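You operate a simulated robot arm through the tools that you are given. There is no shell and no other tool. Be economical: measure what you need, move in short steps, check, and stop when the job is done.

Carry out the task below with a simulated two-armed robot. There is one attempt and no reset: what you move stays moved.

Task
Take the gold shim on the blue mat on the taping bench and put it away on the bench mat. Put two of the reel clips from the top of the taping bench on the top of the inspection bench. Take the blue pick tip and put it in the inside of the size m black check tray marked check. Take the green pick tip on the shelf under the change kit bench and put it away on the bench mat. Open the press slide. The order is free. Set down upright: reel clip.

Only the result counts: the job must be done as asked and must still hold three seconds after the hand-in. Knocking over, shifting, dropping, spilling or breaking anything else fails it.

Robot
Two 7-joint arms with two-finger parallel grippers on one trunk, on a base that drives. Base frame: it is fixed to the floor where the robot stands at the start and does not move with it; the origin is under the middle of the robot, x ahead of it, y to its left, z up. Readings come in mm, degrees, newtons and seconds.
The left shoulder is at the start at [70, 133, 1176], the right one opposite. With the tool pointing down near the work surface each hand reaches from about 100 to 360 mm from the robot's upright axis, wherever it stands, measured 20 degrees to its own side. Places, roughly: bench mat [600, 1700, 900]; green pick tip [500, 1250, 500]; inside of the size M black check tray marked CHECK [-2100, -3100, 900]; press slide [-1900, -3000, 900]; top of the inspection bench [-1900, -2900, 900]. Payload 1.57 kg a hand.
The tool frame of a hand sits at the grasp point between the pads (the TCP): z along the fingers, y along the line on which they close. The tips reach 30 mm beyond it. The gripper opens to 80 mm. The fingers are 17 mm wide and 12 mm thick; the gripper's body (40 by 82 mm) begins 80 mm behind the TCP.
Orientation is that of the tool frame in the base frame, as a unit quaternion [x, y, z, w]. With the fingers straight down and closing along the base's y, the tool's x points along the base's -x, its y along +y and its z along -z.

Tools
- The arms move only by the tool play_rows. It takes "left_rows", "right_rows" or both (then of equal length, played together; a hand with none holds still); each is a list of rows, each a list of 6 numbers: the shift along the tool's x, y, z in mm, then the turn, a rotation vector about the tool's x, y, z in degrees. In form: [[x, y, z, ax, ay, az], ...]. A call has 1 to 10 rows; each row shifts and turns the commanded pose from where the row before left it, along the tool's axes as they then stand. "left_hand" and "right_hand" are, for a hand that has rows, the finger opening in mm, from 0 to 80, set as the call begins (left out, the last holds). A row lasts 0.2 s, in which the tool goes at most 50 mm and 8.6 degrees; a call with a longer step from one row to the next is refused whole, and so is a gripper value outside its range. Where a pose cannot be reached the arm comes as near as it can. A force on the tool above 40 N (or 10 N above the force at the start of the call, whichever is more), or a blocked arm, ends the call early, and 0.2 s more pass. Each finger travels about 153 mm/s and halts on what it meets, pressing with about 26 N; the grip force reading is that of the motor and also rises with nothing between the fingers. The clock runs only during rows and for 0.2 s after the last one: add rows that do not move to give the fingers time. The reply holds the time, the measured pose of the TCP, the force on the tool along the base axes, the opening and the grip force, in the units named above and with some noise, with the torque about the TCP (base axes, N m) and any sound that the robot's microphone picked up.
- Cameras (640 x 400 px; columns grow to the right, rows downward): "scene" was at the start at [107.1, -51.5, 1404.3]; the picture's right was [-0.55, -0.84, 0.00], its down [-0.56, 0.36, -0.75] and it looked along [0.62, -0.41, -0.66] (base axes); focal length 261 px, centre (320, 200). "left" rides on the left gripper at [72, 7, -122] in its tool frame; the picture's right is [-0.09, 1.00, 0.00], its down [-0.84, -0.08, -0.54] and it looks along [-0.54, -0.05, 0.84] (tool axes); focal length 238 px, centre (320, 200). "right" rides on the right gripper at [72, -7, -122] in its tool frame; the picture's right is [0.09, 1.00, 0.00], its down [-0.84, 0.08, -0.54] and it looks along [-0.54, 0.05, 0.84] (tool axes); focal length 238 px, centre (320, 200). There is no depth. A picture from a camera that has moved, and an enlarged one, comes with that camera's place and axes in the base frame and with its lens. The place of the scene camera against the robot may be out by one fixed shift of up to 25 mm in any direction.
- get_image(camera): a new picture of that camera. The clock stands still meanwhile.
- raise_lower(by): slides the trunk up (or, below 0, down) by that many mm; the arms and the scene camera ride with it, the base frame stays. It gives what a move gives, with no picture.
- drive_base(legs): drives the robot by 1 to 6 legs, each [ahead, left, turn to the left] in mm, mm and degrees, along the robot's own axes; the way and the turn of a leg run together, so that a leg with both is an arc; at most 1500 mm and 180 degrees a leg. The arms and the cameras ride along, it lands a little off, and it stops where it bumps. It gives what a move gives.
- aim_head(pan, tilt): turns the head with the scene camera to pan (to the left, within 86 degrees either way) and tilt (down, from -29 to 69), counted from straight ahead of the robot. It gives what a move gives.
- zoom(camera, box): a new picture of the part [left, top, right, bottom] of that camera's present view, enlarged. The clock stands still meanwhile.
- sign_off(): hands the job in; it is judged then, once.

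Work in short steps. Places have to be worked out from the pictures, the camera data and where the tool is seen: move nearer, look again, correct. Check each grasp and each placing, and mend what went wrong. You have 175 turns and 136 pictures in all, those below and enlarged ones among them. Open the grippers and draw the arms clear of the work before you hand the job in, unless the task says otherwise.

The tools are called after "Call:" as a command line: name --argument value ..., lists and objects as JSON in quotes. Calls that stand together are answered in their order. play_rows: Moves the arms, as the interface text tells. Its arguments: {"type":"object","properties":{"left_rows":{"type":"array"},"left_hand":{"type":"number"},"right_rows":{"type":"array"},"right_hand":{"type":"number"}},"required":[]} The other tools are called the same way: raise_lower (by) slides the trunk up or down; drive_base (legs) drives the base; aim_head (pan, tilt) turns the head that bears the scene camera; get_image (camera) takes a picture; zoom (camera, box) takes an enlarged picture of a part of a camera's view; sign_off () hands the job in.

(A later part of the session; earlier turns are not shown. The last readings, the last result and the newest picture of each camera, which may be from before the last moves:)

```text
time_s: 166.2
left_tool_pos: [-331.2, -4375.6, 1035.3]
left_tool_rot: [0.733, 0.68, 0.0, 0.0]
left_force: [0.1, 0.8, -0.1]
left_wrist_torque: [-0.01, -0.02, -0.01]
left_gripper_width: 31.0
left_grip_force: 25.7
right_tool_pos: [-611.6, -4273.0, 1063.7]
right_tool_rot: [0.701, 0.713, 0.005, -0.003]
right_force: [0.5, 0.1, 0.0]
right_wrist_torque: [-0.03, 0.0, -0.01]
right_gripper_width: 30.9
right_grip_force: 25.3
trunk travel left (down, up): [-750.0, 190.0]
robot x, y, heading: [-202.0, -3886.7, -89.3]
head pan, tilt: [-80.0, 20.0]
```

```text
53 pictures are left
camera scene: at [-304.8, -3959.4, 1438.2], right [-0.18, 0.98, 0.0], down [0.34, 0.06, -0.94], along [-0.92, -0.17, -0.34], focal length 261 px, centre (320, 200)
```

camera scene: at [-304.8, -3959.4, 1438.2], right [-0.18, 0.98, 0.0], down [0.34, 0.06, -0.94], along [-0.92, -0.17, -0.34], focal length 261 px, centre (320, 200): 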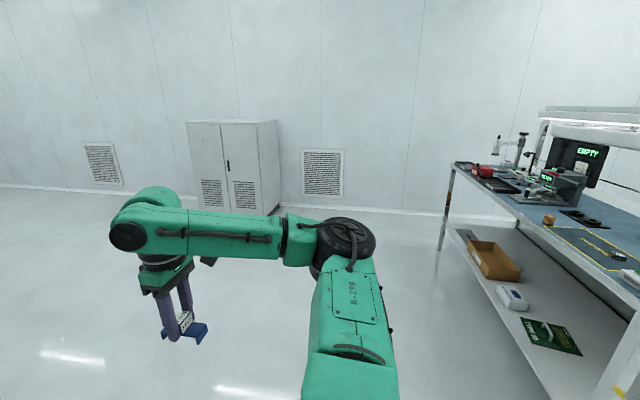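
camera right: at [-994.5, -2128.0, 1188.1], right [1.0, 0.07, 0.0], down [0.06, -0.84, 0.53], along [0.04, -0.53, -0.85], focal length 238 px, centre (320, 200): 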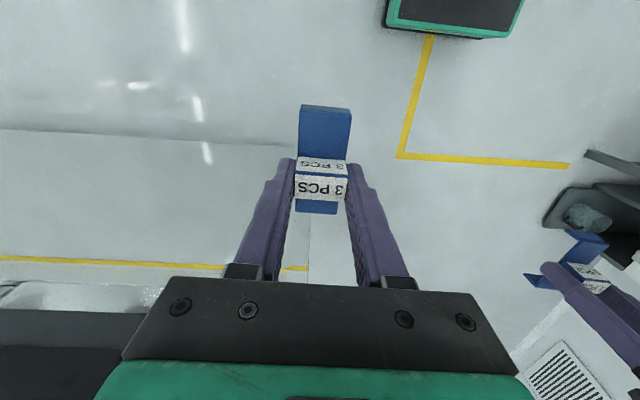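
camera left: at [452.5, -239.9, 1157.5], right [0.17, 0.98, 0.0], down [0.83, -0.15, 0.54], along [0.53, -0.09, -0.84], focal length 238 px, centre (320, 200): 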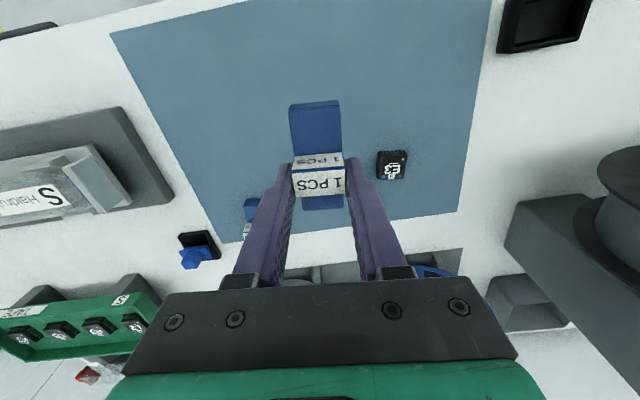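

The aisle is clear and the bench front is near y≈-3170. I turn around to face it and drive alongside.

Call:
drive_base --legs '[[0, 0, 179.3], [0, 1450, 0]]'

Call:
aim_head --pan 10 --tilt 30

Call:
get_image --camera "scene"

```text
time_s: 180.8
left_tool_pos: [-1537.5, -3429.6, 1034.2]
left_tool_rot: [-0.684, 0.729, -0.001, -0.001]
left_force: [-0.3, -0.6, -0.5]
left_wrist_torque: [-0.02, 0.01, 0.0]
left_gripper_width: 30.9
left_grip_force: 26.1
right_tool_pos: [-1254.7, -3528.1, 1064.8]
right_tool_rot: [0.716, -0.698, 0.004, 0.004]
right_force: [0.1, 0.3, -0.4]
right_wrist_torque: [0.0, 0.01, 0.01]
right_gripper_width: 30.6
right_grip_force: 26.2
trunk travel left (down, up): [-750.0, 190.0]
robot x, y, heading: [-1661.7, -3921.9, 91.0]
head pan, tilt: [-80.0, 20.0]
```

```text
time_s: 182.5
left_tool_pos: [-1538.0, -3428.2, 1033.8]
left_tool_rot: [-0.684, 0.73, 0.0, 0.0]
left_force: [-0.5, 0.6, -0.8]
left_wrist_torque: [0.02, -0.02, -0.02]
left_gripper_width: 30.6
left_grip_force: 26.1
right_tool_pos: [-1254.5, -3528.6, 1065.2]
right_tool_rot: [0.716, -0.698, 0.002, 0.005]
right_force: [-0.6, 0.0, 0.0]
right_wrist_torque: [-0.02, 0.02, -0.03]
right_gripper_width: 31.0
right_grip_force: 25.8
trunk travel left (down, up): [-750.0, 190.0]
robot x, y, heading: [-1665.1, -3920.9, 91.0]
head pan, tilt: [10.0, 30.0]
```

```text
52 pictures are left
camera scene: at [-1693.8, -3784.7, 1422.0], right [0.98, 0.19, 0.0], down [0.1, -0.49, -0.87], along [-0.17, 0.85, -0.5], focal length 261 px, centre (320, 200)
```

scene: 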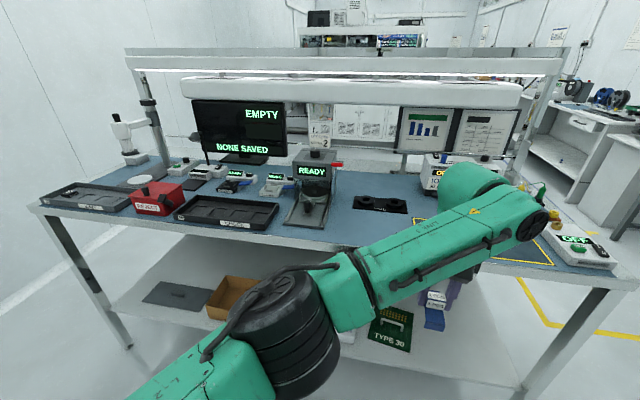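

Call:
zoom --camera "scene" --box '[20, 140, 240, 240]'

Call:
zoom --camera "scene" --box '[200, 130, 440, 250]'

```text
2.91 times, centred on (130, 190) of scene
camera zoom: at [-1693.8, -3784.7, 1422.0], right [0.98, 0.19, 0.0], down [0.1, -0.49, -0.87], along [-0.17, 0.85, -0.5], focal length 758 px, centre (873, 229)
```

zoom: 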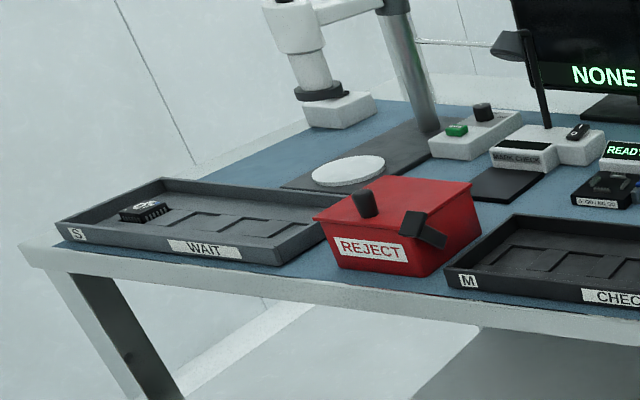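

```text
2.67 times, centred on (320, 190) of scene
camera zoom: at [-1693.8, -3784.7, 1422.0], right [0.98, 0.19, 0.0], down [0.1, -0.49, -0.87], along [-0.17, 0.85, -0.5], focal length 695 px, centre (320, 227)
```

zoom: 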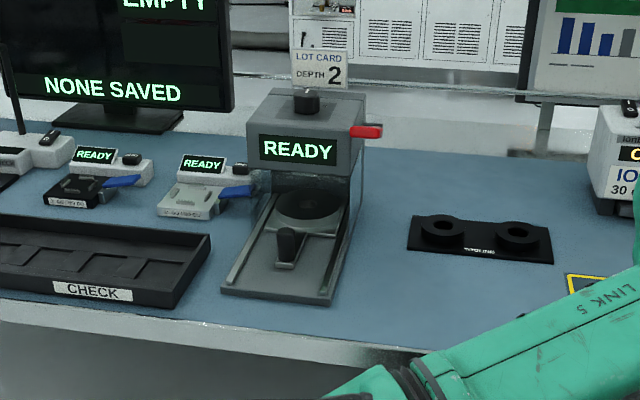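

The press slide's knob is at the front of the READY machine. Free space for the clips lies right of the press, near (-1720,-3030) and (-1600,-3030). I drive in.

Call:
drive_base --legs '[[0, 165, -1], [390, 0, 0]]'

Call:
get_image --camera "left"

Call:
get_image --camera "right"

```text
time_s: 186.0
left_tool_pos: [-1697.5, -3044.7, 1035.2]
left_tool_rot: [-0.676, 0.737, -0.001, -0.001]
left_force: [0.0, -0.2, -1.0]
left_wrist_torque: [-0.04, 0.01, -0.02]
left_gripper_width: 31.0
left_grip_force: 26.2
right_tool_pos: [-1415.1, -3150.4, 1064.5]
right_tool_rot: [0.708, -0.706, 0.004, 0.004]
right_force: [0.2, -0.5, -0.8]
right_wrist_torque: [-0.02, -0.03, -0.01]
right_gripper_width: 30.9
right_grip_force: 26.4
trunk travel left (down, up): [-750.0, 190.0]
robot x, y, heading: [-1830.5, -3536.2, 89.9]
head pan, tilt: [10.0, 30.0]
```

```text
49 pictures are left
camera left: at [-1709.9, -3116.6, 1156.9], right [-0.98, 0.18, 0.0], down [0.15, 0.83, 0.54], along [0.1, 0.53, -0.84], focal length 238 px, centre (320, 200)
```

left: 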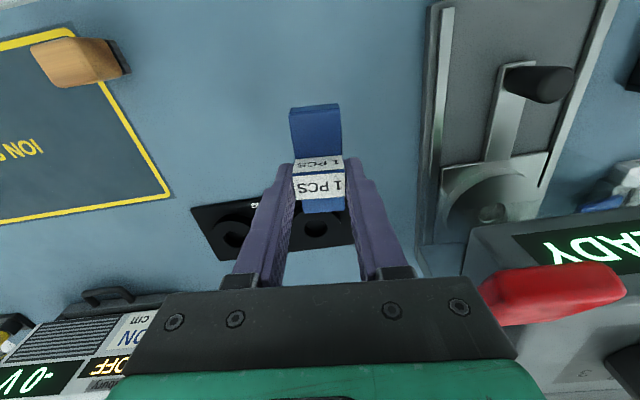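

```text
48 pictures are left
camera right: at [-1409.1, -3221.3, 1188.7], right [-1.0, -0.1, 0.0], down [-0.08, 0.84, 0.53], along [-0.05, 0.53, -0.85], focal length 238 px, centre (320, 200)
```

right: 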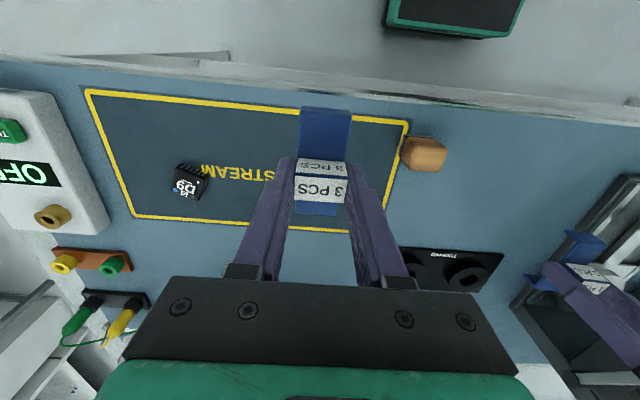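

Below the left hand is clear mat, so I lower clip 1 toward it.

Call:
play_rows --left_rows '[[0, 0, 40, 0, 0, 0], [0, 0, 40, 0, 0, 0], [0, 0, 30, 0, 0, 0], [0, 0, 0, 0, 0, 0]]'

Call:
get_image --camera "left"

```text
time_s: 186.7
left_tool_pos: [-1696.9, -3044.8, 949.3]
left_tool_rot: [-0.675, 0.738, 0.005, 0.006]
left_force: [-3.3, -9.6, 23.8]
left_wrist_torque: [-0.59, 0.64, 0.16]
left_gripper_width: 31.1
left_grip_force: 25.9
right_tool_pos: [-1418.2, -3152.3, 1065.1]
right_tool_rot: [0.709, -0.705, 0.003, 0.003]
right_force: [0.8, -0.4, -0.5]
right_wrist_torque: [-0.05, 0.04, -0.01]
right_gripper_width: 30.8
right_grip_force: 25.6
trunk travel left (down, up): [-750.0, 190.0]
robot x, y, heading: [-1830.6, -3532.9, 89.8]
head pan, tilt: [10.0, 30.0]
stopped in row 3 (left hand): the force on the tool passed its limit (the readings are from after the stop); the commanded pose is now the measured one
```

```text
47 pictures are left
camera left: at [-1710.4, -3119.4, 1070.7], right [-0.98, 0.18, 0.0], down [0.15, 0.82, 0.56], along [0.1, 0.55, -0.83], focal length 238 px, centre (320, 200)
```

left: 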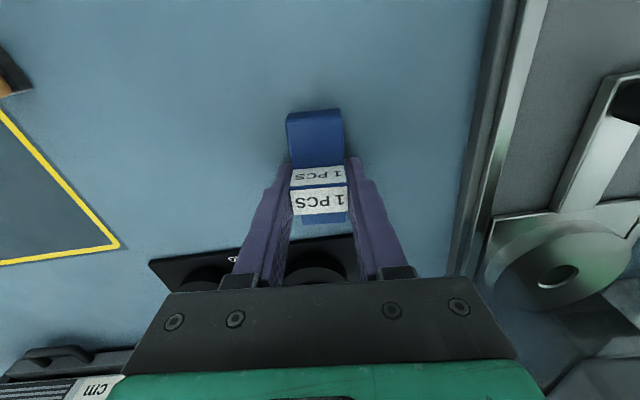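

Contact came at TCP 949, so this bench is about 45 mm higher. I relax slightly, then release to a small opening and lift away.

Call:
play_rows --left_rows '[[0, 0, -1.5, 0, 0, 0], [0, 0, 0, 0, 0, 0]]'

Call:
play_rows --left_rows '[[0, 0, 0, 0, 0, 0], [0, 0, 0, 0, 0, 0]]' --left_hand 54

Call:
play_rows --left_rows '[[0, 0, -20, 0, 0, 0], [0, 0, -40, 0, 0, 0], [0, 0, -40, 0, 0, 0], [0, 0, -20, 0, 0, 0], [0, 0, 0, 0, 0, 0]]'

Call:
get_image --camera "left"

```text
time_s: 187.3
left_tool_pos: [-1696.8, -3044.4, 951.7]
left_tool_rot: [-0.676, 0.737, 0.006, 0.006]
left_force: [-1.0, -3.4, 14.8]
left_wrist_torque: [-0.24, 0.22, -0.14]
left_gripper_width: 31.1
left_grip_force: 25.9
right_tool_pos: [-1416.1, -3152.1, 1065.5]
right_tool_rot: [0.709, -0.706, 0.003, 0.004]
right_force: [0.7, 0.0, -0.5]
right_wrist_torque: [0.01, 0.01, 0.0]
right_gripper_width: 31.1
right_grip_force: 25.4
trunk travel left (down, up): [-750.0, 190.0]
robot x, y, heading: [-1834.7, -3533.8, 89.8]
head pan, tilt: [10.0, 30.0]
```

```text
time_s: 187.9
left_tool_pos: [-1698.9, -3044.3, 949.9]
left_tool_rot: [-0.676, 0.737, 0.006, 0.005]
left_force: [-2.3, -5.3, 16.7]
left_wrist_torque: [-0.35, -0.39, -0.25]
left_gripper_width: 51.7
left_grip_force: 0.1
right_tool_pos: [-1417.9, -3152.3, 1067.2]
right_tool_rot: [0.709, -0.706, 0.003, 0.003]
right_force: [-0.4, -0.4, -0.5]
right_wrist_torque: [-0.03, -0.02, 0.03]
right_gripper_width: 30.9
right_grip_force: 26.1
trunk travel left (down, up): [-750.0, 190.0]
robot x, y, heading: [-1833.2, -3528.9, 90.0]
head pan, tilt: [10.0, 30.0]
```

```text
time_s: 189.1
left_tool_pos: [-1694.1, -3043.1, 1066.2]
left_tool_rot: [-0.676, 0.737, 0.004, 0.005]
left_force: [-0.4, 0.3, 0.5]
left_wrist_torque: [0.05, -0.02, -0.04]
left_gripper_width: 53.9
left_grip_force: 0.0
right_tool_pos: [-1416.4, -3149.6, 1065.2]
right_tool_rot: [0.709, -0.705, 0.003, 0.004]
right_force: [0.2, 0.4, 0.1]
right_wrist_torque: [0.01, 0.01, 0.01]
right_gripper_width: 30.8
right_grip_force: 26.4
trunk travel left (down, up): [-750.0, 190.0]
robot x, y, heading: [-1828.0, -3531.4, 90.2]
head pan, tilt: [10.0, 30.0]
```

```text
46 pictures are left
camera left: at [-1708.3, -3116.9, 1188.2], right [-0.98, 0.18, 0.0], down [0.15, 0.82, 0.55], along [0.1, 0.54, -0.83], focal length 238 px, centre (320, 200)
```

left: 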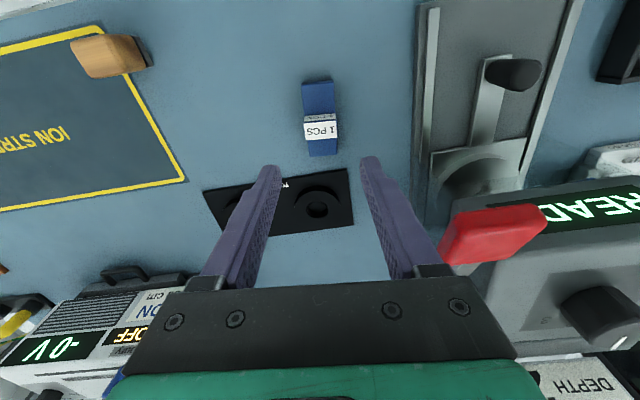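

Clip 1 stands upright. I retract the left hand, shift the base left 190 and extend the right hand to bring clip 3 to about (-1610,-3065).

Call:
play_rows --left_rows '[[35, 0, -10, 0, 0, 0], [35, 0, -10, 0, 0, 0], [35, 0, -10, 0, 0, 0], [35, 0, -10, 0, 0, 0], [35, 0, 0, 0, 0, 0], [0, 0, 0, 0, 0, 0]]'

Call:
drive_base --legs '[[0, 193, 0]]'

Call:
play_rows --right_rows '[[-28, 0, 10, 0, 0, 0], [-28, 0, 20, 0, 0, 0], [-28, 0, 30, 0, 0, 0], [0, 0, 0, 0, 0, 0]]'

Call:
get_image --camera "right"

```text
time_s: 190.5
left_tool_pos: [-1712.3, -3217.9, 1106.0]
left_tool_rot: [-0.676, 0.737, 0.004, 0.005]
left_force: [-0.3, 0.0, -1.0]
left_wrist_torque: [-0.03, -0.03, 0.0]
left_gripper_width: 53.6
left_grip_force: 0.0
right_tool_pos: [-1416.0, -3148.5, 1065.5]
right_tool_rot: [0.708, -0.706, 0.005, 0.005]
right_force: [0.4, -0.7, -0.1]
right_wrist_torque: [-0.01, -0.01, -0.01]
right_gripper_width: 31.1
right_grip_force: 25.8
trunk travel left (down, up): [-750.0, 190.0]
robot x, y, heading: [-1831.3, -3531.3, 89.8]
head pan, tilt: [10.0, 30.0]
```

```text
time_s: 192.1
left_tool_pos: [-1903.3, -3218.1, 1106.0]
left_tool_rot: [-0.675, 0.738, 0.005, 0.003]
left_force: [0.6, -0.2, -0.2]
left_wrist_torque: [0.0, 0.02, -0.01]
left_gripper_width: 54.1
left_grip_force: 0.0
right_tool_pos: [-1606.6, -3150.2, 1065.4]
right_tool_rot: [0.707, -0.707, 0.002, 0.006]
right_force: [-0.3, -0.6, 0.0]
right_wrist_torque: [-0.03, 0.03, -0.01]
right_gripper_width: 30.8
right_grip_force: 26.0
trunk travel left (down, up): [-750.0, 190.0]
robot x, y, heading: [-2027.6, -3528.9, 90.3]
head pan, tilt: [10.0, 30.0]
```

```text
time_s: 193.1
left_tool_pos: [-1904.2, -3219.5, 1106.5]
left_tool_rot: [-0.676, 0.737, 0.005, 0.005]
left_force: [-0.7, 0.3, -0.5]
left_wrist_torque: [0.01, -0.04, 0.0]
left_gripper_width: 54.1
left_grip_force: 0.0
right_tool_pos: [-1608.1, -3067.2, 1005.5]
right_tool_rot: [0.709, -0.706, 0.003, 0.003]
right_force: [-0.1, 0.1, -0.3]
right_wrist_torque: [-0.03, -0.01, 0.01]
right_gripper_width: 30.8
right_grip_force: 26.7
trunk travel left (down, up): [-750.0, 190.0]
robot x, y, heading: [-2025.8, -3530.5, 89.6]
head pan, tilt: [10.0, 30.0]
```

```text
45 pictures are left
camera right: at [-1601.7, -3137.2, 1128.8], right [-1.0, -0.09, 0.0], down [-0.08, 0.84, 0.53], along [-0.05, 0.53, -0.85], focal length 238 px, centre (320, 200)
```

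right: 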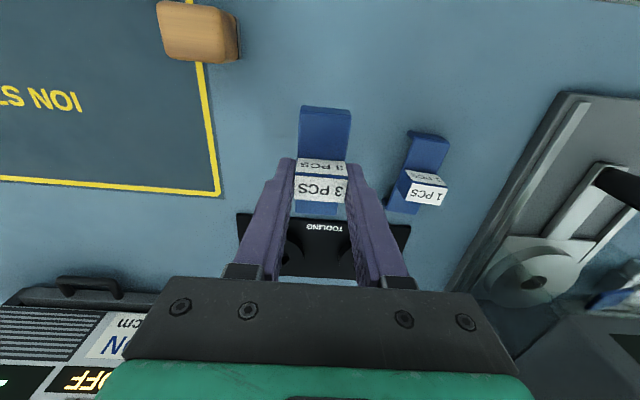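

Clear on both sides. I lower to 953, then creep to contact.

Call:
play_rows --right_rows '[[0, 0, 25, 0, 0, 0], [0, 0, 25, 0, 0, 0], [0, 0, 2, 0, 0, 0], [0, 0, 0, 0, 0, 0]]'

Call:
play_rows --right_rows '[[0, 0, 1, 0, 0, 0], [0, 0, 1, 0, 0, 0], [0, 0, 1, 0, 0, 0], [0, 0, 0, 0, 0, 0]]'

```text
time_s: 194.0
left_tool_pos: [-1907.7, -3223.3, 1108.0]
left_tool_rot: [-0.675, 0.738, 0.005, 0.006]
left_force: [0.2, 0.6, 0.4]
left_wrist_torque: [-0.01, -0.01, 0.03]
left_gripper_width: 54.2
left_grip_force: 0.0
right_tool_pos: [-1610.4, -3067.2, 959.4]
right_tool_rot: [0.709, -0.705, 0.0, -0.004]
right_force: [-1.9, -4.7, 15.8]
right_wrist_torque: [-0.71, 0.0, -0.04]
right_gripper_width: 31.1
right_grip_force: 26.3
trunk travel left (down, up): [-750.0, 190.0]
robot x, y, heading: [-2027.0, -3530.1, 89.7]
head pan, tilt: [10.0, 30.0]
stopped in row 4 (right hand): the force on the tool passed its limit (the readings are from after the stop); the commanded pose is now the measured one
```

```text
time_s: 195.0
left_tool_pos: [-1906.7, -3221.6, 1107.2]
left_tool_rot: [-0.675, 0.738, 0.004, 0.007]
left_force: [-0.3, -0.2, -0.3]
left_wrist_torque: [0.0, 0.01, -0.04]
left_gripper_width: 53.8
left_grip_force: 0.0
right_tool_pos: [-1609.8, -3066.0, 955.9]
right_tool_rot: [0.708, -0.706, 0.0, -0.003]
right_force: [1.7, -1.0, 21.9]
right_wrist_torque: [0.14, 0.03, 0.02]
right_gripper_width: 30.9
right_grip_force: 25.7
trunk travel left (down, up): [-750.0, 190.0]
robot x, y, heading: [-2028.2, -3530.2, 89.7]
head pan, tilt: [10.0, 30.0]
```

In contact. I release and lift.

Call:
play_rows --right_rows '[[0, 0, -1.5, 0, 0, 0], [0, 0, 0, 0, 0, 0]]'

Call:
play_rows --right_rows '[[0, 0, 0, 0, 0, 0], [0, 0, 0, 0, 0, 0]]' --right_hand 52

Call:
play_rows --right_rows '[[0, 0, -20, 0, 0, 0], [0, 0, -40, 0, 0, 0], [0, 0, -40, 0, 0, 0], [10, 0, -20, 0, 0, 0], [0, 0, 0, 0, 0, 0]]'

Call:
get_image --camera "right"

Call:
get_image --camera "left"

```text
time_s: 195.6
left_tool_pos: [-1909.7, -3220.6, 1106.6]
left_tool_rot: [-0.676, 0.737, 0.005, 0.006]
left_force: [0.1, 0.0, -0.1]
left_wrist_torque: [-0.01, 0.02, 0.02]
left_gripper_width: 54.2
left_grip_force: 0.0
right_tool_pos: [-1610.6, -3066.3, 955.6]
right_tool_rot: [0.709, -0.706, 0.001, -0.001]
right_force: [-1.4, 0.5, 12.5]
right_wrist_torque: [0.41, 0.09, 0.02]
right_gripper_width: 31.1
right_grip_force: 26.5
trunk travel left (down, up): [-750.0, 190.0]
robot x, y, heading: [-2024.9, -3529.7, 89.7]
head pan, tilt: [10.0, 30.0]
```

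```text
time_s: 196.2
left_tool_pos: [-1906.3, -3217.7, 1107.8]
left_tool_rot: [-0.675, 0.738, 0.004, 0.006]
left_force: [0.8, 0.0, -0.2]
left_wrist_torque: [0.0, 0.0, 0.03]
left_gripper_width: 53.7
left_grip_force: 0.1
right_tool_pos: [-1608.5, -3065.1, 954.9]
right_tool_rot: [0.708, -0.706, 0.001, -0.002]
right_force: [-0.9, -0.1, -0.4]
right_wrist_torque: [0.0, -0.02, -0.01]
right_gripper_width: 51.8
right_grip_force: 0.1
trunk travel left (down, up): [-750.0, 190.0]
robot x, y, heading: [-2022.9, -3526.5, 89.6]
head pan, tilt: [10.0, 30.0]
```

```text
time_s: 197.4
left_tool_pos: [-1905.3, -3218.2, 1105.8]
left_tool_rot: [-0.675, 0.738, 0.004, 0.005]
left_force: [-0.3, 1.2, 0.7]
left_wrist_torque: [0.0, 0.02, 0.0]
left_gripper_width: 53.6
left_grip_force: 0.1
right_tool_pos: [-1611.9, -3074.5, 1077.0]
right_tool_rot: [0.708, -0.706, 0.001, -0.001]
right_force: [-0.9, -0.2, 0.6]
right_wrist_torque: [0.0, 0.02, 0.01]
right_gripper_width: 52.3
right_grip_force: 0.0
trunk travel left (down, up): [-750.0, 190.0]
robot x, y, heading: [-2023.7, -3531.8, 89.8]
head pan, tilt: [10.0, 30.0]
```

```text
44 pictures are left
camera right: at [-1604.3, -3146.3, 1199.5], right [-1.0, -0.1, 0.0], down [-0.08, 0.84, 0.54], along [-0.05, 0.54, -0.84], focal length 238 px, centre (320, 200)
```

right: 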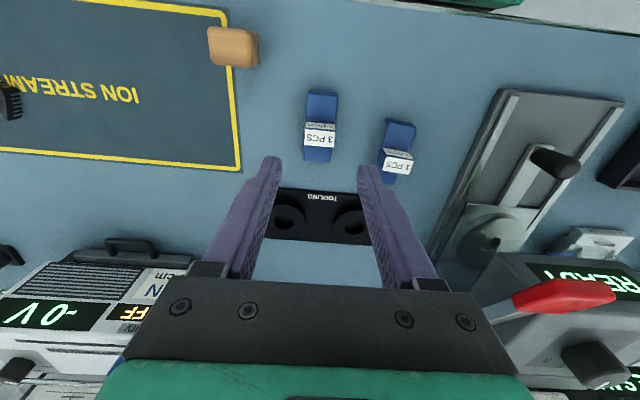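

```text
43 pictures are left
camera left: at [-1918.6, -3291.8, 1227.2], right [-0.98, 0.18, 0.0], down [0.15, 0.82, 0.55], along [0.1, 0.54, -0.83], focal length 238 px, centre (320, 200)
```

left: 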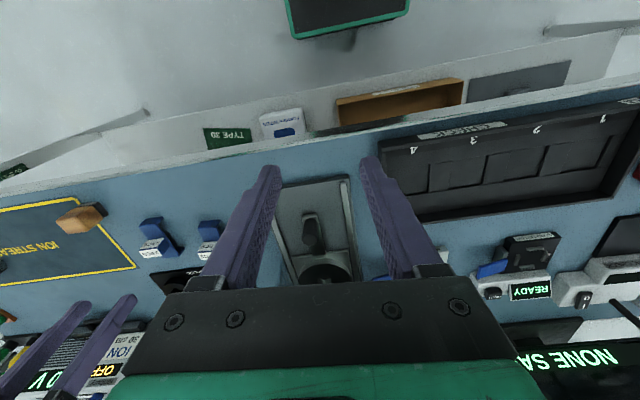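

Both clips stand upright. Now the press: I zoom on its knob.

Call:
zoom --camera "left" --box '[250, 160, 390, 290]'

Call:
zoom --camera "right" --box '[420, 80, 640, 260]'

```text
3.08 times, centred on (320, 225) of left
camera zoom: at [-1918.6, -3291.8, 1227.2], right [-0.98, 0.18, 0.0], down [0.15, 0.82, 0.55], along [0.1, 0.54, -0.83], focal length 733 px, centre (320, 123)
```

zoom: 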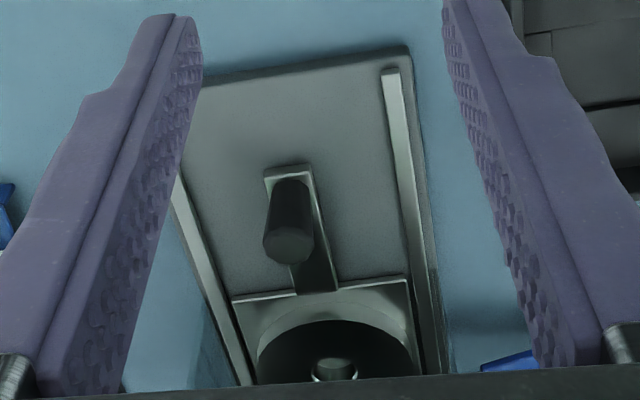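

```text
2.22 times, centred on (530, 170) of right
camera zoom: at [-1604.3, -3146.3, 1199.5], right [-1.0, -0.1, 0.0], down [-0.08, 0.84, 0.54], along [-0.05, 0.54, -0.84], focal length 530 px, centre (-147, 267)
```

zoom: 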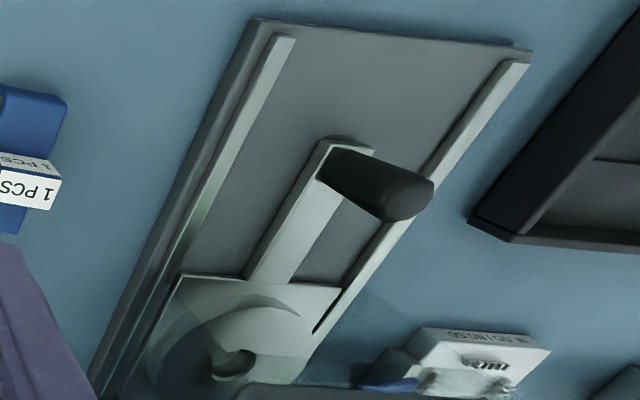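

The knob stands at about (-1864,-3070), z 945–982, about 20 mm across. I bring the left hand above it with the fingers at 54.

Call:
play_rows --left_rows '[[-37, -7, 0, 0, 0, 0], [-38, -7, 10, 0, 0, 0], [-38, -7, 25, 0, 0, 0], [-38, -7, 31, 0, 0, 0], [0, 0, 0, 0, 0, 0]]'

Call:
get_image --camera "left"

```text
time_s: 198.6
left_tool_pos: [-1863.4, -3071.5, 1042.2]
left_tool_rot: [-0.675, 0.738, 0.005, 0.005]
left_force: [-0.6, -0.4, -0.4]
left_wrist_torque: [-0.03, 0.01, 0.01]
left_gripper_width: 54.1
left_grip_force: 0.0
right_tool_pos: [-1610.6, -3075.5, 1077.1]
right_tool_rot: [0.708, -0.706, 0.001, -0.002]
right_force: [0.6, 0.7, 0.0]
right_wrist_torque: [0.01, -0.02, -0.01]
right_gripper_width: 52.0
right_grip_force: 0.1
trunk travel left (down, up): [-750.0, 190.0]
robot x, y, heading: [-2028.0, -3529.8, 89.7]
head pan, tilt: [10.0, 30.0]
```

```text
40 pictures are left
camera left: at [-1877.1, -3144.1, 1163.2], right [-0.98, 0.18, 0.0], down [0.15, 0.82, 0.55], along [0.1, 0.55, -0.83], focal length 238 px, centre (320, 200)
```

left: 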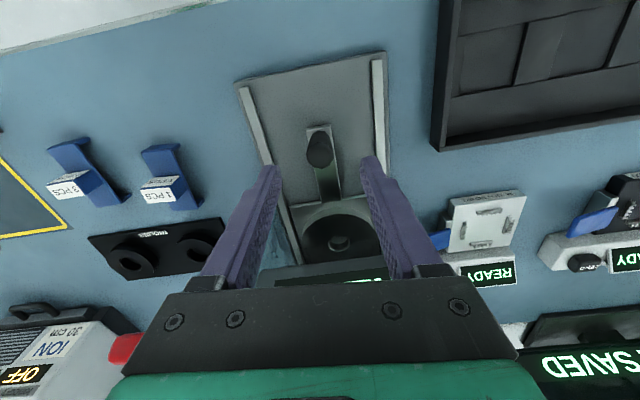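

Directly above the knob. I descend to z≈982 and close gently.

Call:
play_rows --left_rows '[[0, 0, 30, 0, 0, 0], [0, 0, 29, 0, 0, 0], [0, 0, 0, 0, 0, 0]]'

Call:
play_rows --left_rows '[[0, 0, 0, 0, 0, 0], [0, 0, 0, 0, 0, 0], [0, 0, 0, 0, 0, 0]]' --left_hand 0

Call:
get_image --camera "left"

```text
time_s: 199.4
left_tool_pos: [-1863.3, -3068.8, 982.4]
left_tool_rot: [-0.675, 0.738, 0.005, 0.004]
left_force: [0.0, -0.3, -0.3]
left_wrist_torque: [-0.03, 0.03, 0.02]
left_gripper_width: 54.0
left_grip_force: 0.1
right_tool_pos: [-1610.2, -3074.2, 1075.7]
right_tool_rot: [0.709, -0.706, 0.0, -0.002]
right_force: [0.6, 0.5, 0.0]
right_wrist_torque: [-0.01, -0.01, -0.02]
right_gripper_width: 52.1
right_grip_force: 0.1
trunk travel left (down, up): [-750.0, 190.0]
robot x, y, heading: [-2023.5, -3529.5, 89.9]
head pan, tilt: [10.0, 30.0]
```

```text
time_s: 200.2
left_tool_pos: [-1862.2, -3069.5, 983.0]
left_tool_rot: [-0.675, 0.738, 0.004, 0.004]
left_force: [1.2, -1.3, -3.5]
left_wrist_torque: [0.19, -0.06, -0.15]
left_gripper_width: 23.4
left_grip_force: 35.6
right_tool_pos: [-1609.2, -3073.9, 1075.6]
right_tool_rot: [0.709, -0.705, 0.0, -0.002]
right_force: [-0.2, 0.8, 0.4]
right_wrist_torque: [0.0, -0.04, -0.02]
right_gripper_width: 52.1
right_grip_force: 0.1
trunk travel left (down, up): [-750.0, 190.0]
robot x, y, heading: [-2024.7, -3532.4, 89.7]
head pan, tilt: [10.0, 30.0]
```

```text
39 pictures are left
camera left: at [-1876.6, -3142.7, 1103.4], right [-0.98, 0.18, 0.0], down [0.15, 0.82, 0.55], along [0.1, 0.54, -0.83], focal length 238 px, centre (320, 200)
```

left: 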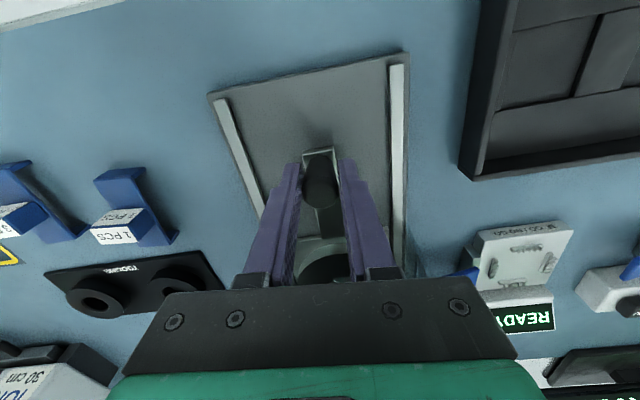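

Knob gripped. I pull toward the front (-y) in steps.

Call:
play_rows --left_rows '[[10, -0.9, 0, 0, 0, 0], [10, -0.9, 0, 0, 0, 0], [10, -0.9, 0, 0, 0, 0], [10, -0.9, 0, 0, 0, 0], [10, -0.9, 0, 0, 0, 0], [0, 0, 0, 0, 0, 0]]'

Call:
get_image --camera "left"

```text
time_s: 201.6
left_tool_pos: [-1862.9, -3118.7, 982.9]
left_tool_rot: [-0.675, 0.738, 0.005, 0.004]
left_force: [2.5, -1.1, -2.0]
left_wrist_torque: [-0.03, 0.01, -0.06]
left_gripper_width: 23.4
left_grip_force: 35.4
right_tool_pos: [-1610.1, -3073.3, 1075.6]
right_tool_rot: [0.708, -0.706, 0.0, -0.001]
right_force: [-0.8, 0.3, -0.1]
right_wrist_torque: [-0.01, 0.02, 0.0]
right_gripper_width: 51.9
right_grip_force: 0.1
trunk travel left (down, up): [-750.0, 190.0]
robot x, y, heading: [-2022.0, -3531.4, 89.8]
head pan, tilt: [10.0, 30.0]
```

```text
38 pictures are left
camera left: at [-1876.6, -3192.6, 1103.5], right [-0.98, 0.18, 0.0], down [0.15, 0.82, 0.55], along [0.1, 0.54, -0.83], focal length 238 px, centre (320, 200)
```

left: 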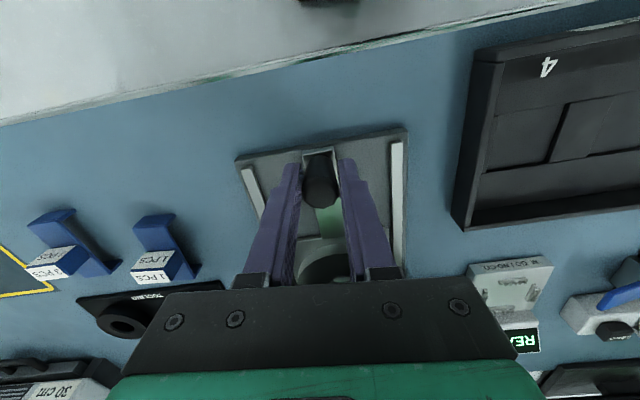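

The slide follows smoothly. I keep pulling until it stops.

Call:
play_rows --left_rows '[[8, -0.7, 0, 0, 0, 0], [8, -0.7, 0, 0, 0, 0], [8, -0.7, 0, 0, 0, 0], [8, -0.7, 0, 0, 0, 0], [8, -0.7, 0, 0, 0, 0], [8, -0.7, 0, 0, 0, 0], [8, -0.7, 0, 0, 0, 0], [0, 0, 0, 0, 0, 0]]'

Call:
get_image --camera "left"

```text
time_s: 203.4
left_tool_pos: [-1863.0, -3179.4, 981.9]
left_tool_rot: [-0.675, 0.738, 0.005, 0.005]
left_force: [3.2, -5.1, 12.4]
left_wrist_torque: [-0.05, -0.02, 0.01]
left_gripper_width: 23.2
left_grip_force: 35.7
right_tool_pos: [-1609.8, -3077.0, 1077.5]
right_tool_rot: [0.708, -0.706, 0.0, -0.003]
right_force: [0.0, -0.9, 0.7]
right_wrist_torque: [0.01, 0.0, 0.01]
right_gripper_width: 51.9
right_grip_force: 0.1
trunk travel left (down, up): [-750.0, 190.0]
robot x, y, heading: [-2022.9, -3529.9, 89.9]
head pan, tilt: [10.0, 30.0]
```

```text
37 pictures are left
camera left: at [-1876.9, -3251.9, 1103.2], right [-0.98, 0.18, 0.0], down [0.15, 0.82, 0.55], along [0.1, 0.55, -0.83], focal length 238 px, centre (320, 200)
```

left: 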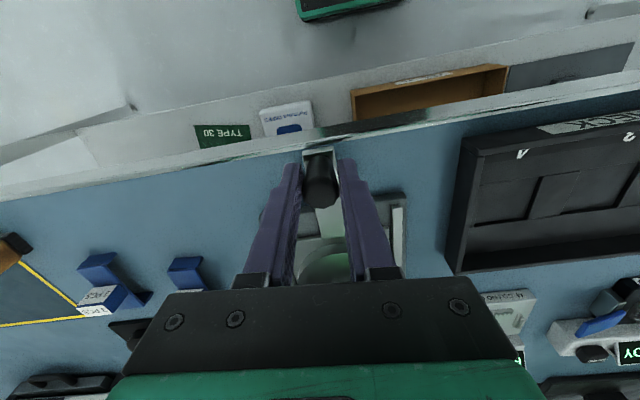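

Knob is now 110 mm out with rising force. I try a little further to feel the end stop.

Call:
play_rows --left_rows '[[6, -0.5, 0, 0, 0, 0], [6, -0.5, 0, 0, 0, 0], [6, -0.5, 0, 0, 0, 0], [0, 0, 0, 0, 0, 0]]'

Call:
get_image --camera "left"

```text
time_s: 204.4
left_tool_pos: [-1862.8, -3195.6, 983.2]
left_tool_rot: [-0.674, 0.739, 0.006, 0.004]
left_force: [-0.4, -0.4, 0.1]
left_wrist_torque: [0.01, 0.0, -0.01]
left_gripper_width: 0.1
left_grip_force: 20.7
right_tool_pos: [-1610.8, -3078.2, 1078.1]
right_tool_rot: [0.708, -0.706, 0.0, -0.003]
right_force: [-0.1, -1.6, 0.7]
right_wrist_torque: [0.01, 0.02, -0.03]
right_gripper_width: 51.8
right_grip_force: 0.0
trunk travel left (down, up): [-750.0, 190.0]
robot x, y, heading: [-2028.0, -3533.9, 89.7]
head pan, tilt: [10.0, 30.0]
```

```text
36 pictures are left
camera left: at [-1877.2, -3269.9, 1103.2], right [-0.98, 0.18, 0.0], down [0.15, 0.82, 0.55], along [0.1, 0.54, -0.83], focal length 238 px, centre (320, 200)
```

left: 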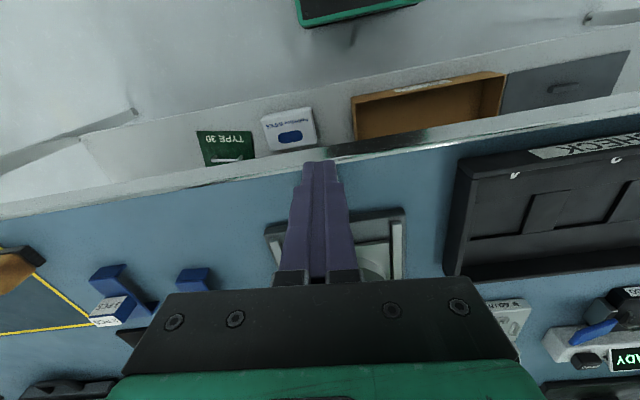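

The fingers slid off at the end stop. I lift away and view the slide.

Call:
play_rows --left_rows '[[0, 0, -40, 0, 0, 0], [20, 0, -30, 0, 0, 0], [30, 15, 0, 0, 0, 0], [0, 0, 0, 0, 0, 0]]'

Call:
get_image --camera "left"

```text
time_s: 205.4
left_tool_pos: [-1882.5, -3242.1, 1052.3]
left_tool_rot: [-0.676, 0.737, 0.003, 0.004]
left_force: [-0.5, -0.1, -0.3]
left_wrist_torque: [0.01, 0.03, 0.0]
left_gripper_width: 0.0
left_grip_force: 21.4
right_tool_pos: [-1611.2, -3074.0, 1076.0]
right_tool_rot: [0.708, -0.706, 0.001, -0.001]
right_force: [0.5, -0.2, 0.0]
right_wrist_torque: [0.05, 0.0, 0.01]
right_gripper_width: 52.0
right_grip_force: 0.0
trunk travel left (down, up): [-750.0, 190.0]
robot x, y, heading: [-2027.4, -3528.6, 89.6]
head pan, tilt: [10.0, 30.0]
```

```text
35 pictures are left
camera left: at [-1896.8, -3315.2, 1172.8], right [-0.98, 0.18, 0.0], down [0.15, 0.82, 0.55], along [0.1, 0.54, -0.83], focal length 238 px, centre (320, 200)
```

left: 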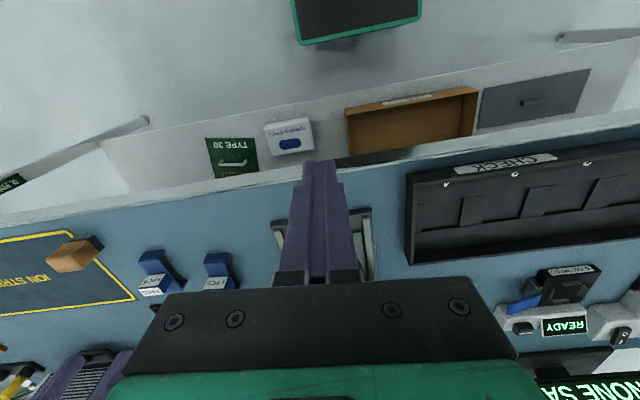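

Fingers hide it; I use the head camera.

Call:
aim_head --pan -20 --tilt 45

Call:
get_image --camera "scene"

```text
time_s: 206.4
left_tool_pos: [-1883.1, -3240.3, 1052.0]
left_tool_rot: [-0.675, 0.738, 0.003, 0.005]
left_force: [-0.1, 0.5, 0.2]
left_wrist_torque: [0.03, 0.0, -0.05]
left_gripper_width: 0.0
left_grip_force: 21.5
right_tool_pos: [-1609.8, -3074.7, 1076.8]
right_tool_rot: [0.709, -0.705, 0.001, -0.002]
right_force: [0.3, -0.2, 0.0]
right_wrist_torque: [0.02, 0.0, -0.02]
right_gripper_width: 51.9
right_grip_force: 0.0
trunk travel left (down, up): [-750.0, 190.0]
robot x, y, heading: [-2020.5, -3531.4, 90.0]
head pan, tilt: [-20.0, 45.0]
```

```text
34 pictures are left
camera scene: at [-2009.5, -3408.9, 1399.5], right [0.94, -0.34, 0.0], down [-0.24, -0.66, -0.71], along [0.24, 0.66, -0.71], focal length 261 px, centre (320, 200)
```

scene: 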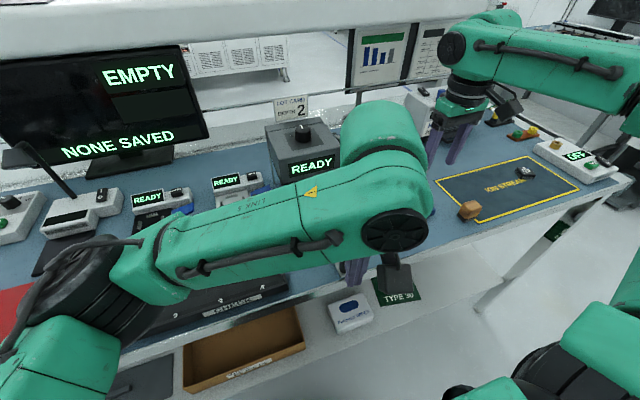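

I back off 350 to get the arm out of the view.

Call:
drive_base --legs '[[-380, 0, 0]]'

Call:
aim_head --pan -10 --tilt 30

Call:
get_image --camera "scene"

Call:
get_image --camera "right"

```text
time_s: 208.8
left_tool_pos: [-1884.7, -3618.7, 1052.7]
left_tool_rot: [-0.675, 0.738, 0.005, 0.005]
left_force: [-1.0, -1.0, 0.8]
left_wrist_torque: [0.01, 0.02, 0.0]
left_gripper_width: 0.0
left_grip_force: 21.8
right_tool_pos: [-1611.8, -3452.9, 1076.0]
right_tool_rot: [0.709, -0.705, 0.001, -0.001]
right_force: [-1.0, 0.3, 0.0]
right_wrist_torque: [-0.01, 0.02, 0.01]
right_gripper_width: 52.0
right_grip_force: 0.0
trunk travel left (down, up): [-750.0, 190.0]
robot x, y, heading: [-2024.5, -3905.1, 89.7]
head pan, tilt: [-20.0, 45.0]
```

```text
time_s: 209.5
left_tool_pos: [-1884.6, -3620.3, 1052.2]
left_tool_rot: [-0.675, 0.738, 0.005, 0.005]
left_force: [0.4, 0.7, 0.6]
left_wrist_torque: [0.01, -0.01, 0.05]
left_gripper_width: 0.0
left_grip_force: 21.2
right_tool_pos: [-1612.4, -3452.6, 1077.0]
right_tool_rot: [0.709, -0.706, 0.001, -0.002]
right_force: [1.2, -0.3, -0.1]
right_wrist_torque: [-0.02, -0.01, 0.02]
right_gripper_width: 52.0
right_grip_force: 0.0
trunk travel left (down, up): [-750.0, 190.0]
robot x, y, heading: [-2024.4, -3907.8, 89.8]
head pan, tilt: [-10.0, 30.0]
```

```text
33 pictures are left
camera scene: at [-2022.6, -3775.0, 1422.0], right [0.98, -0.18, 0.0], down [-0.09, -0.49, -0.87], along [0.15, 0.85, -0.5], focal length 261 px, centre (320, 200)
```

scene: 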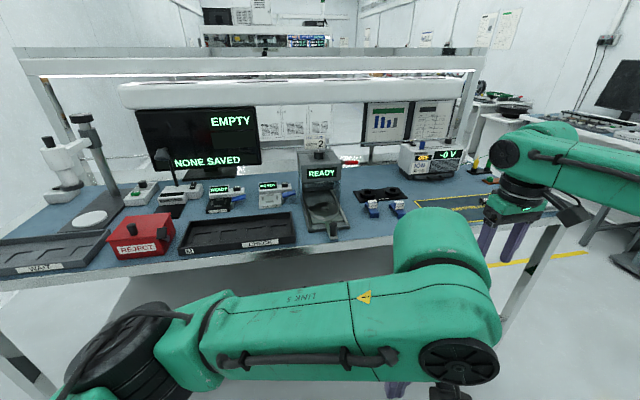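

```text
32 pictures are left
camera right: at [-1605.6, -3525.2, 1199.4], right [-1.0, -0.1, 0.0], down [-0.08, 0.84, 0.54], along [-0.05, 0.54, -0.84], focal length 238 px, centre (320, 200)
```

right: 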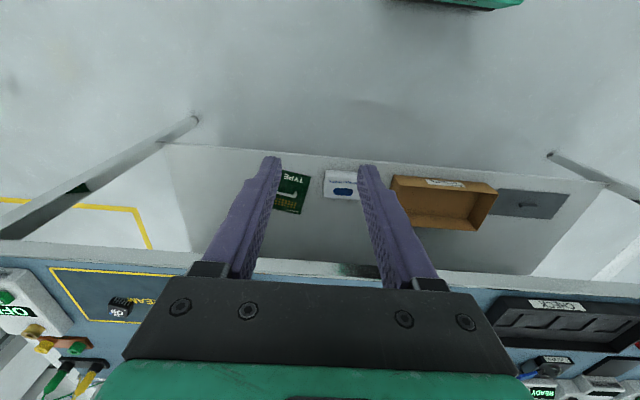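

Call:
zoom --camera "scene" --box '[240, 140, 430, 260]'

```text
3.33 times, centred on (335, 200) of scene
camera zoom: at [-2022.6, -3775.0, 1422.0], right [0.98, -0.18, 0.0], down [-0.09, -0.49, -0.87], along [0.15, 0.85, -0.5], focal length 869 px, centre (270, 200)
```

zoom: 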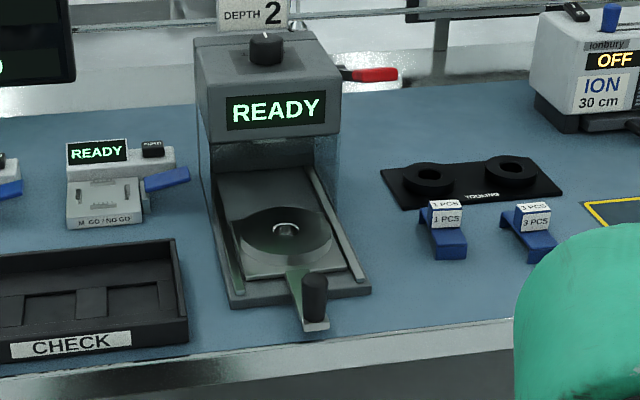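

The slide is fully open and the clips are upright. Now back around for the blue "M" tip under the taping bench.

Call:
drive_base --legs '[[0, -1500, 0], [0, -225, 0], [1500, 0, 0], [1400, 0, 0], [0, 0, -90], [0, 600, 0]]'

Call:
aim_head --pan 0 --tilt 40

Call:
get_image --camera "scene"

```text
time_s: 238.7
left_tool_pos: [-38.2, -558.8, 1052.2]
left_tool_rot: [0.041, 0.999, 0.0, 0.006]
left_force: [-0.7, 0.1, -0.2]
left_wrist_torque: [0.0, -0.01, -0.02]
left_gripper_width: 0.0
left_grip_force: 21.3
right_tool_pos: [131.5, -830.0, 1076.5]
right_tool_rot: [-0.005, 1.0, -0.001, 0.001]
right_force: [-0.3, 0.4, -0.2]
right_wrist_torque: [0.02, -0.03, 0.0]
right_gripper_width: 51.7
right_grip_force: 0.0
trunk travel left (down, up): [-750.0, 190.0]
robot x, y, heading: [-328.6, -420.6, 0.1]
head pan, tilt: [-10.0, 30.0]
```

```text
time_s: 239.4
left_tool_pos: [-39.1, -556.8, 1052.4]
left_tool_rot: [0.04, 0.999, 0.0, 0.007]
left_force: [0.3, 0.3, 0.9]
left_wrist_torque: [-0.01, -0.02, -0.01]
left_gripper_width: 0.0
left_grip_force: 21.2
right_tool_pos: [129.8, -828.6, 1076.4]
right_tool_rot: [-0.006, 1.0, -0.002, 0.001]
right_force: [-0.1, 0.5, -0.2]
right_wrist_torque: [-0.01, -0.01, 0.0]
right_gripper_width: 52.1
right_grip_force: 0.0
trunk travel left (down, up): [-750.0, 190.0]
robot x, y, heading: [-329.0, -418.7, 0.2]
head pan, tilt: [0.0, 40.0]
```

```text
30 pictures are left
camera scene: at [-206.5, -423.1, 1406.8], right [0.0, -1.0, 0.0], down [-0.64, 0.0, -0.77], along [0.77, 0.0, -0.64], focal length 261 px, centre (320, 200)
```

scene: 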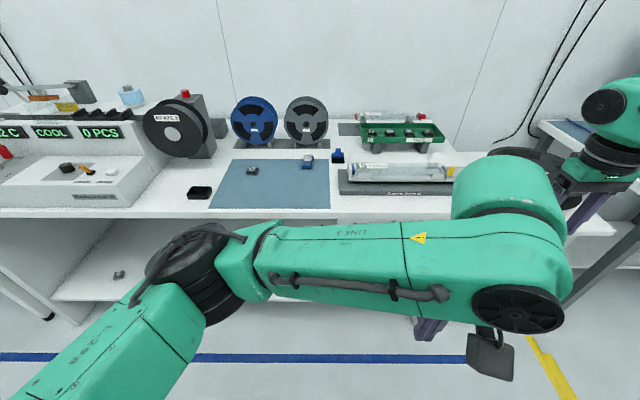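

I tuck the right hand in, and put the left hand in the same forward-tilted shape that worked under the other bench.

Call:
play_rows --left_rows '[[-44, 3, 3, 0, 0, -0.95], [-44, 3, 3, 0, 0, -0.95], [-44, 3, 3, 0, 0, -0.95], [-44, 3, 3, 0, 0, -0.95], [-44, 3, 3, 0, 0, -0.95], [0, 0, 0, 0, 0, 0], [0, 0, 0, 0, 0, 0]]' --right_rows '[[45, 0, 0, 0, 0, 0], [45, 0, 0, 0, 0, 0], [45, 0, 0, 0, 0, 0], [45, 0, -5, 0, 0, 0], [45, 0, -10, 0, 0, 0], [45, 0, -15, 0, 0, 0], [0, 0, -15, 0, 0, 0]]' --left_hand 50

Call:
play_rows --left_rows '[[15, 10, 0, 0, -7.5, 0], [15, 10, 0, 0, -7.5, 0], [15, 10, 0, 0, -7.5, 0], [15, 10, 0, 0, -7.5, 0], [15, 10, 0, 0, -7.5, 0], [15, 10, 0, 0, -7.5, 0], [0, 0, 0, 0, 0, 0]]'

Call:
raise_lower --by -400

Call:
raise_lower --by -200

Call:
get_image --camera "left"

Call:
get_image --camera "scene"

```text
time_s: 241.0
left_tool_pos: [179.3, -539.9, 1034.3]
left_tool_rot: [0.0, 1.0, 0.0, 0.007]
left_force: [0.0, -1.0, -0.5]
left_wrist_torque: [0.03, 0.02, 0.02]
left_gripper_width: 50.0
left_grip_force: 0.1
left hand out of reach, approached as far as the arm can: row 5
right_tool_pos: [-89.2, -819.2, 1053.8]
right_tool_rot: [-0.006, 1.0, -0.001, 0.001]
right_force: [0.0, 0.1, 0.4]
right_wrist_torque: [0.01, 0.02, 0.0]
right_gripper_width: 51.9
right_grip_force: 0.0
right hand out of reach, approached as far as the arm can: row 4, 5, 6, 7
trunk travel left (down, up): [-750.0, 190.0]
robot x, y, heading: [-327.5, -419.5, 0.1]
head pan, tilt: [0.0, 40.0]
```

```text
time_s: 242.6
left_tool_pos: [97.9, -480.5, 1005.2]
left_tool_rot: [-0.001, 0.921, -0.001, 0.389]
left_force: [-0.3, 0.4, 0.2]
left_wrist_torque: [-0.01, -0.01, -0.03]
left_gripper_width: 50.2
left_grip_force: 0.2
right_tool_pos: [-89.1, -820.1, 1053.1]
right_tool_rot: [-0.005, 1.0, -0.001, 0.001]
right_force: [0.1, -0.4, 0.2]
right_wrist_torque: [-0.02, 0.0, 0.02]
right_gripper_width: 52.2
right_grip_force: 0.0
trunk travel left (down, up): [-750.0, 190.0]
robot x, y, heading: [-327.7, -419.5, 0.2]
head pan, tilt: [0.0, 40.0]
```

```text
time_s: 246.5
left_tool_pos: [97.6, -481.8, 606.2]
left_tool_rot: [-0.001, 0.922, -0.001, 0.388]
left_force: [-0.7, 0.1, -0.9]
left_wrist_torque: [-0.01, 0.02, -0.02]
left_gripper_width: 50.1
left_grip_force: 0.0
right_tool_pos: [-90.6, -818.1, 653.7]
right_tool_rot: [-0.006, 1.0, -0.002, 0.002]
right_force: [0.0, 0.7, -0.4]
right_wrist_torque: [0.04, 0.02, -0.01]
right_gripper_width: 52.2
right_grip_force: 0.0
trunk travel left (down, up): [-350.0, 590.0]
robot x, y, heading: [-328.7, -417.1, 0.2]
head pan, tilt: [0.0, 40.0]
```

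```text
time_s: 248.6
left_tool_pos: [97.6, -480.7, 405.6]
left_tool_rot: [-0.001, 0.922, 0.0, 0.388]
left_force: [-0.3, 0.1, -0.8]
left_wrist_torque: [-0.04, -0.01, 0.02]
left_gripper_width: 50.2
left_grip_force: 0.0
right_tool_pos: [-89.6, -818.2, 452.8]
right_tool_rot: [-0.006, 1.0, -0.001, 0.002]
right_force: [-0.2, 0.1, -0.4]
right_wrist_torque: [-0.01, 0.03, 0.02]
right_gripper_width: 51.8
right_grip_force: 0.0
trunk travel left (down, up): [-150.0, 790.0]
robot x, y, heading: [-329.9, -418.5, 0.0]
head pan, tilt: [0.0, 40.0]
```

```text
29 pictures are left
camera left: at [-40.3, -476.0, 439.3], right [0.06, 1.0, 0.07], down [0.2, -0.08, 0.98], along [0.98, -0.05, -0.2], focal length 238 px, centre (320, 200)
```

left: 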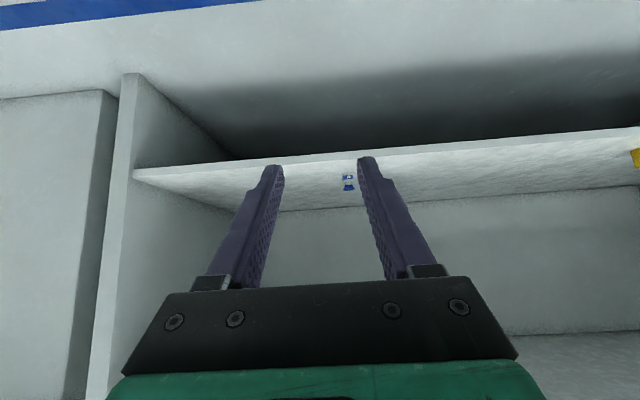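

```text
28 pictures are left
camera scene: at [-206.7, -423.3, 806.7], right [0.0, -1.0, 0.0], down [-0.64, 0.0, -0.77], along [0.77, 0.0, -0.64], focal length 261 px, centre (320, 200)
```

scene: 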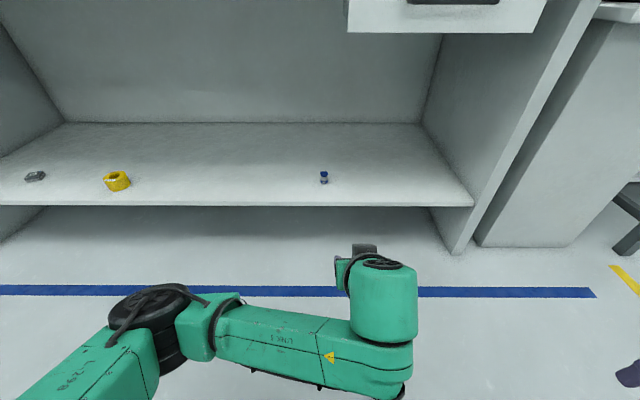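

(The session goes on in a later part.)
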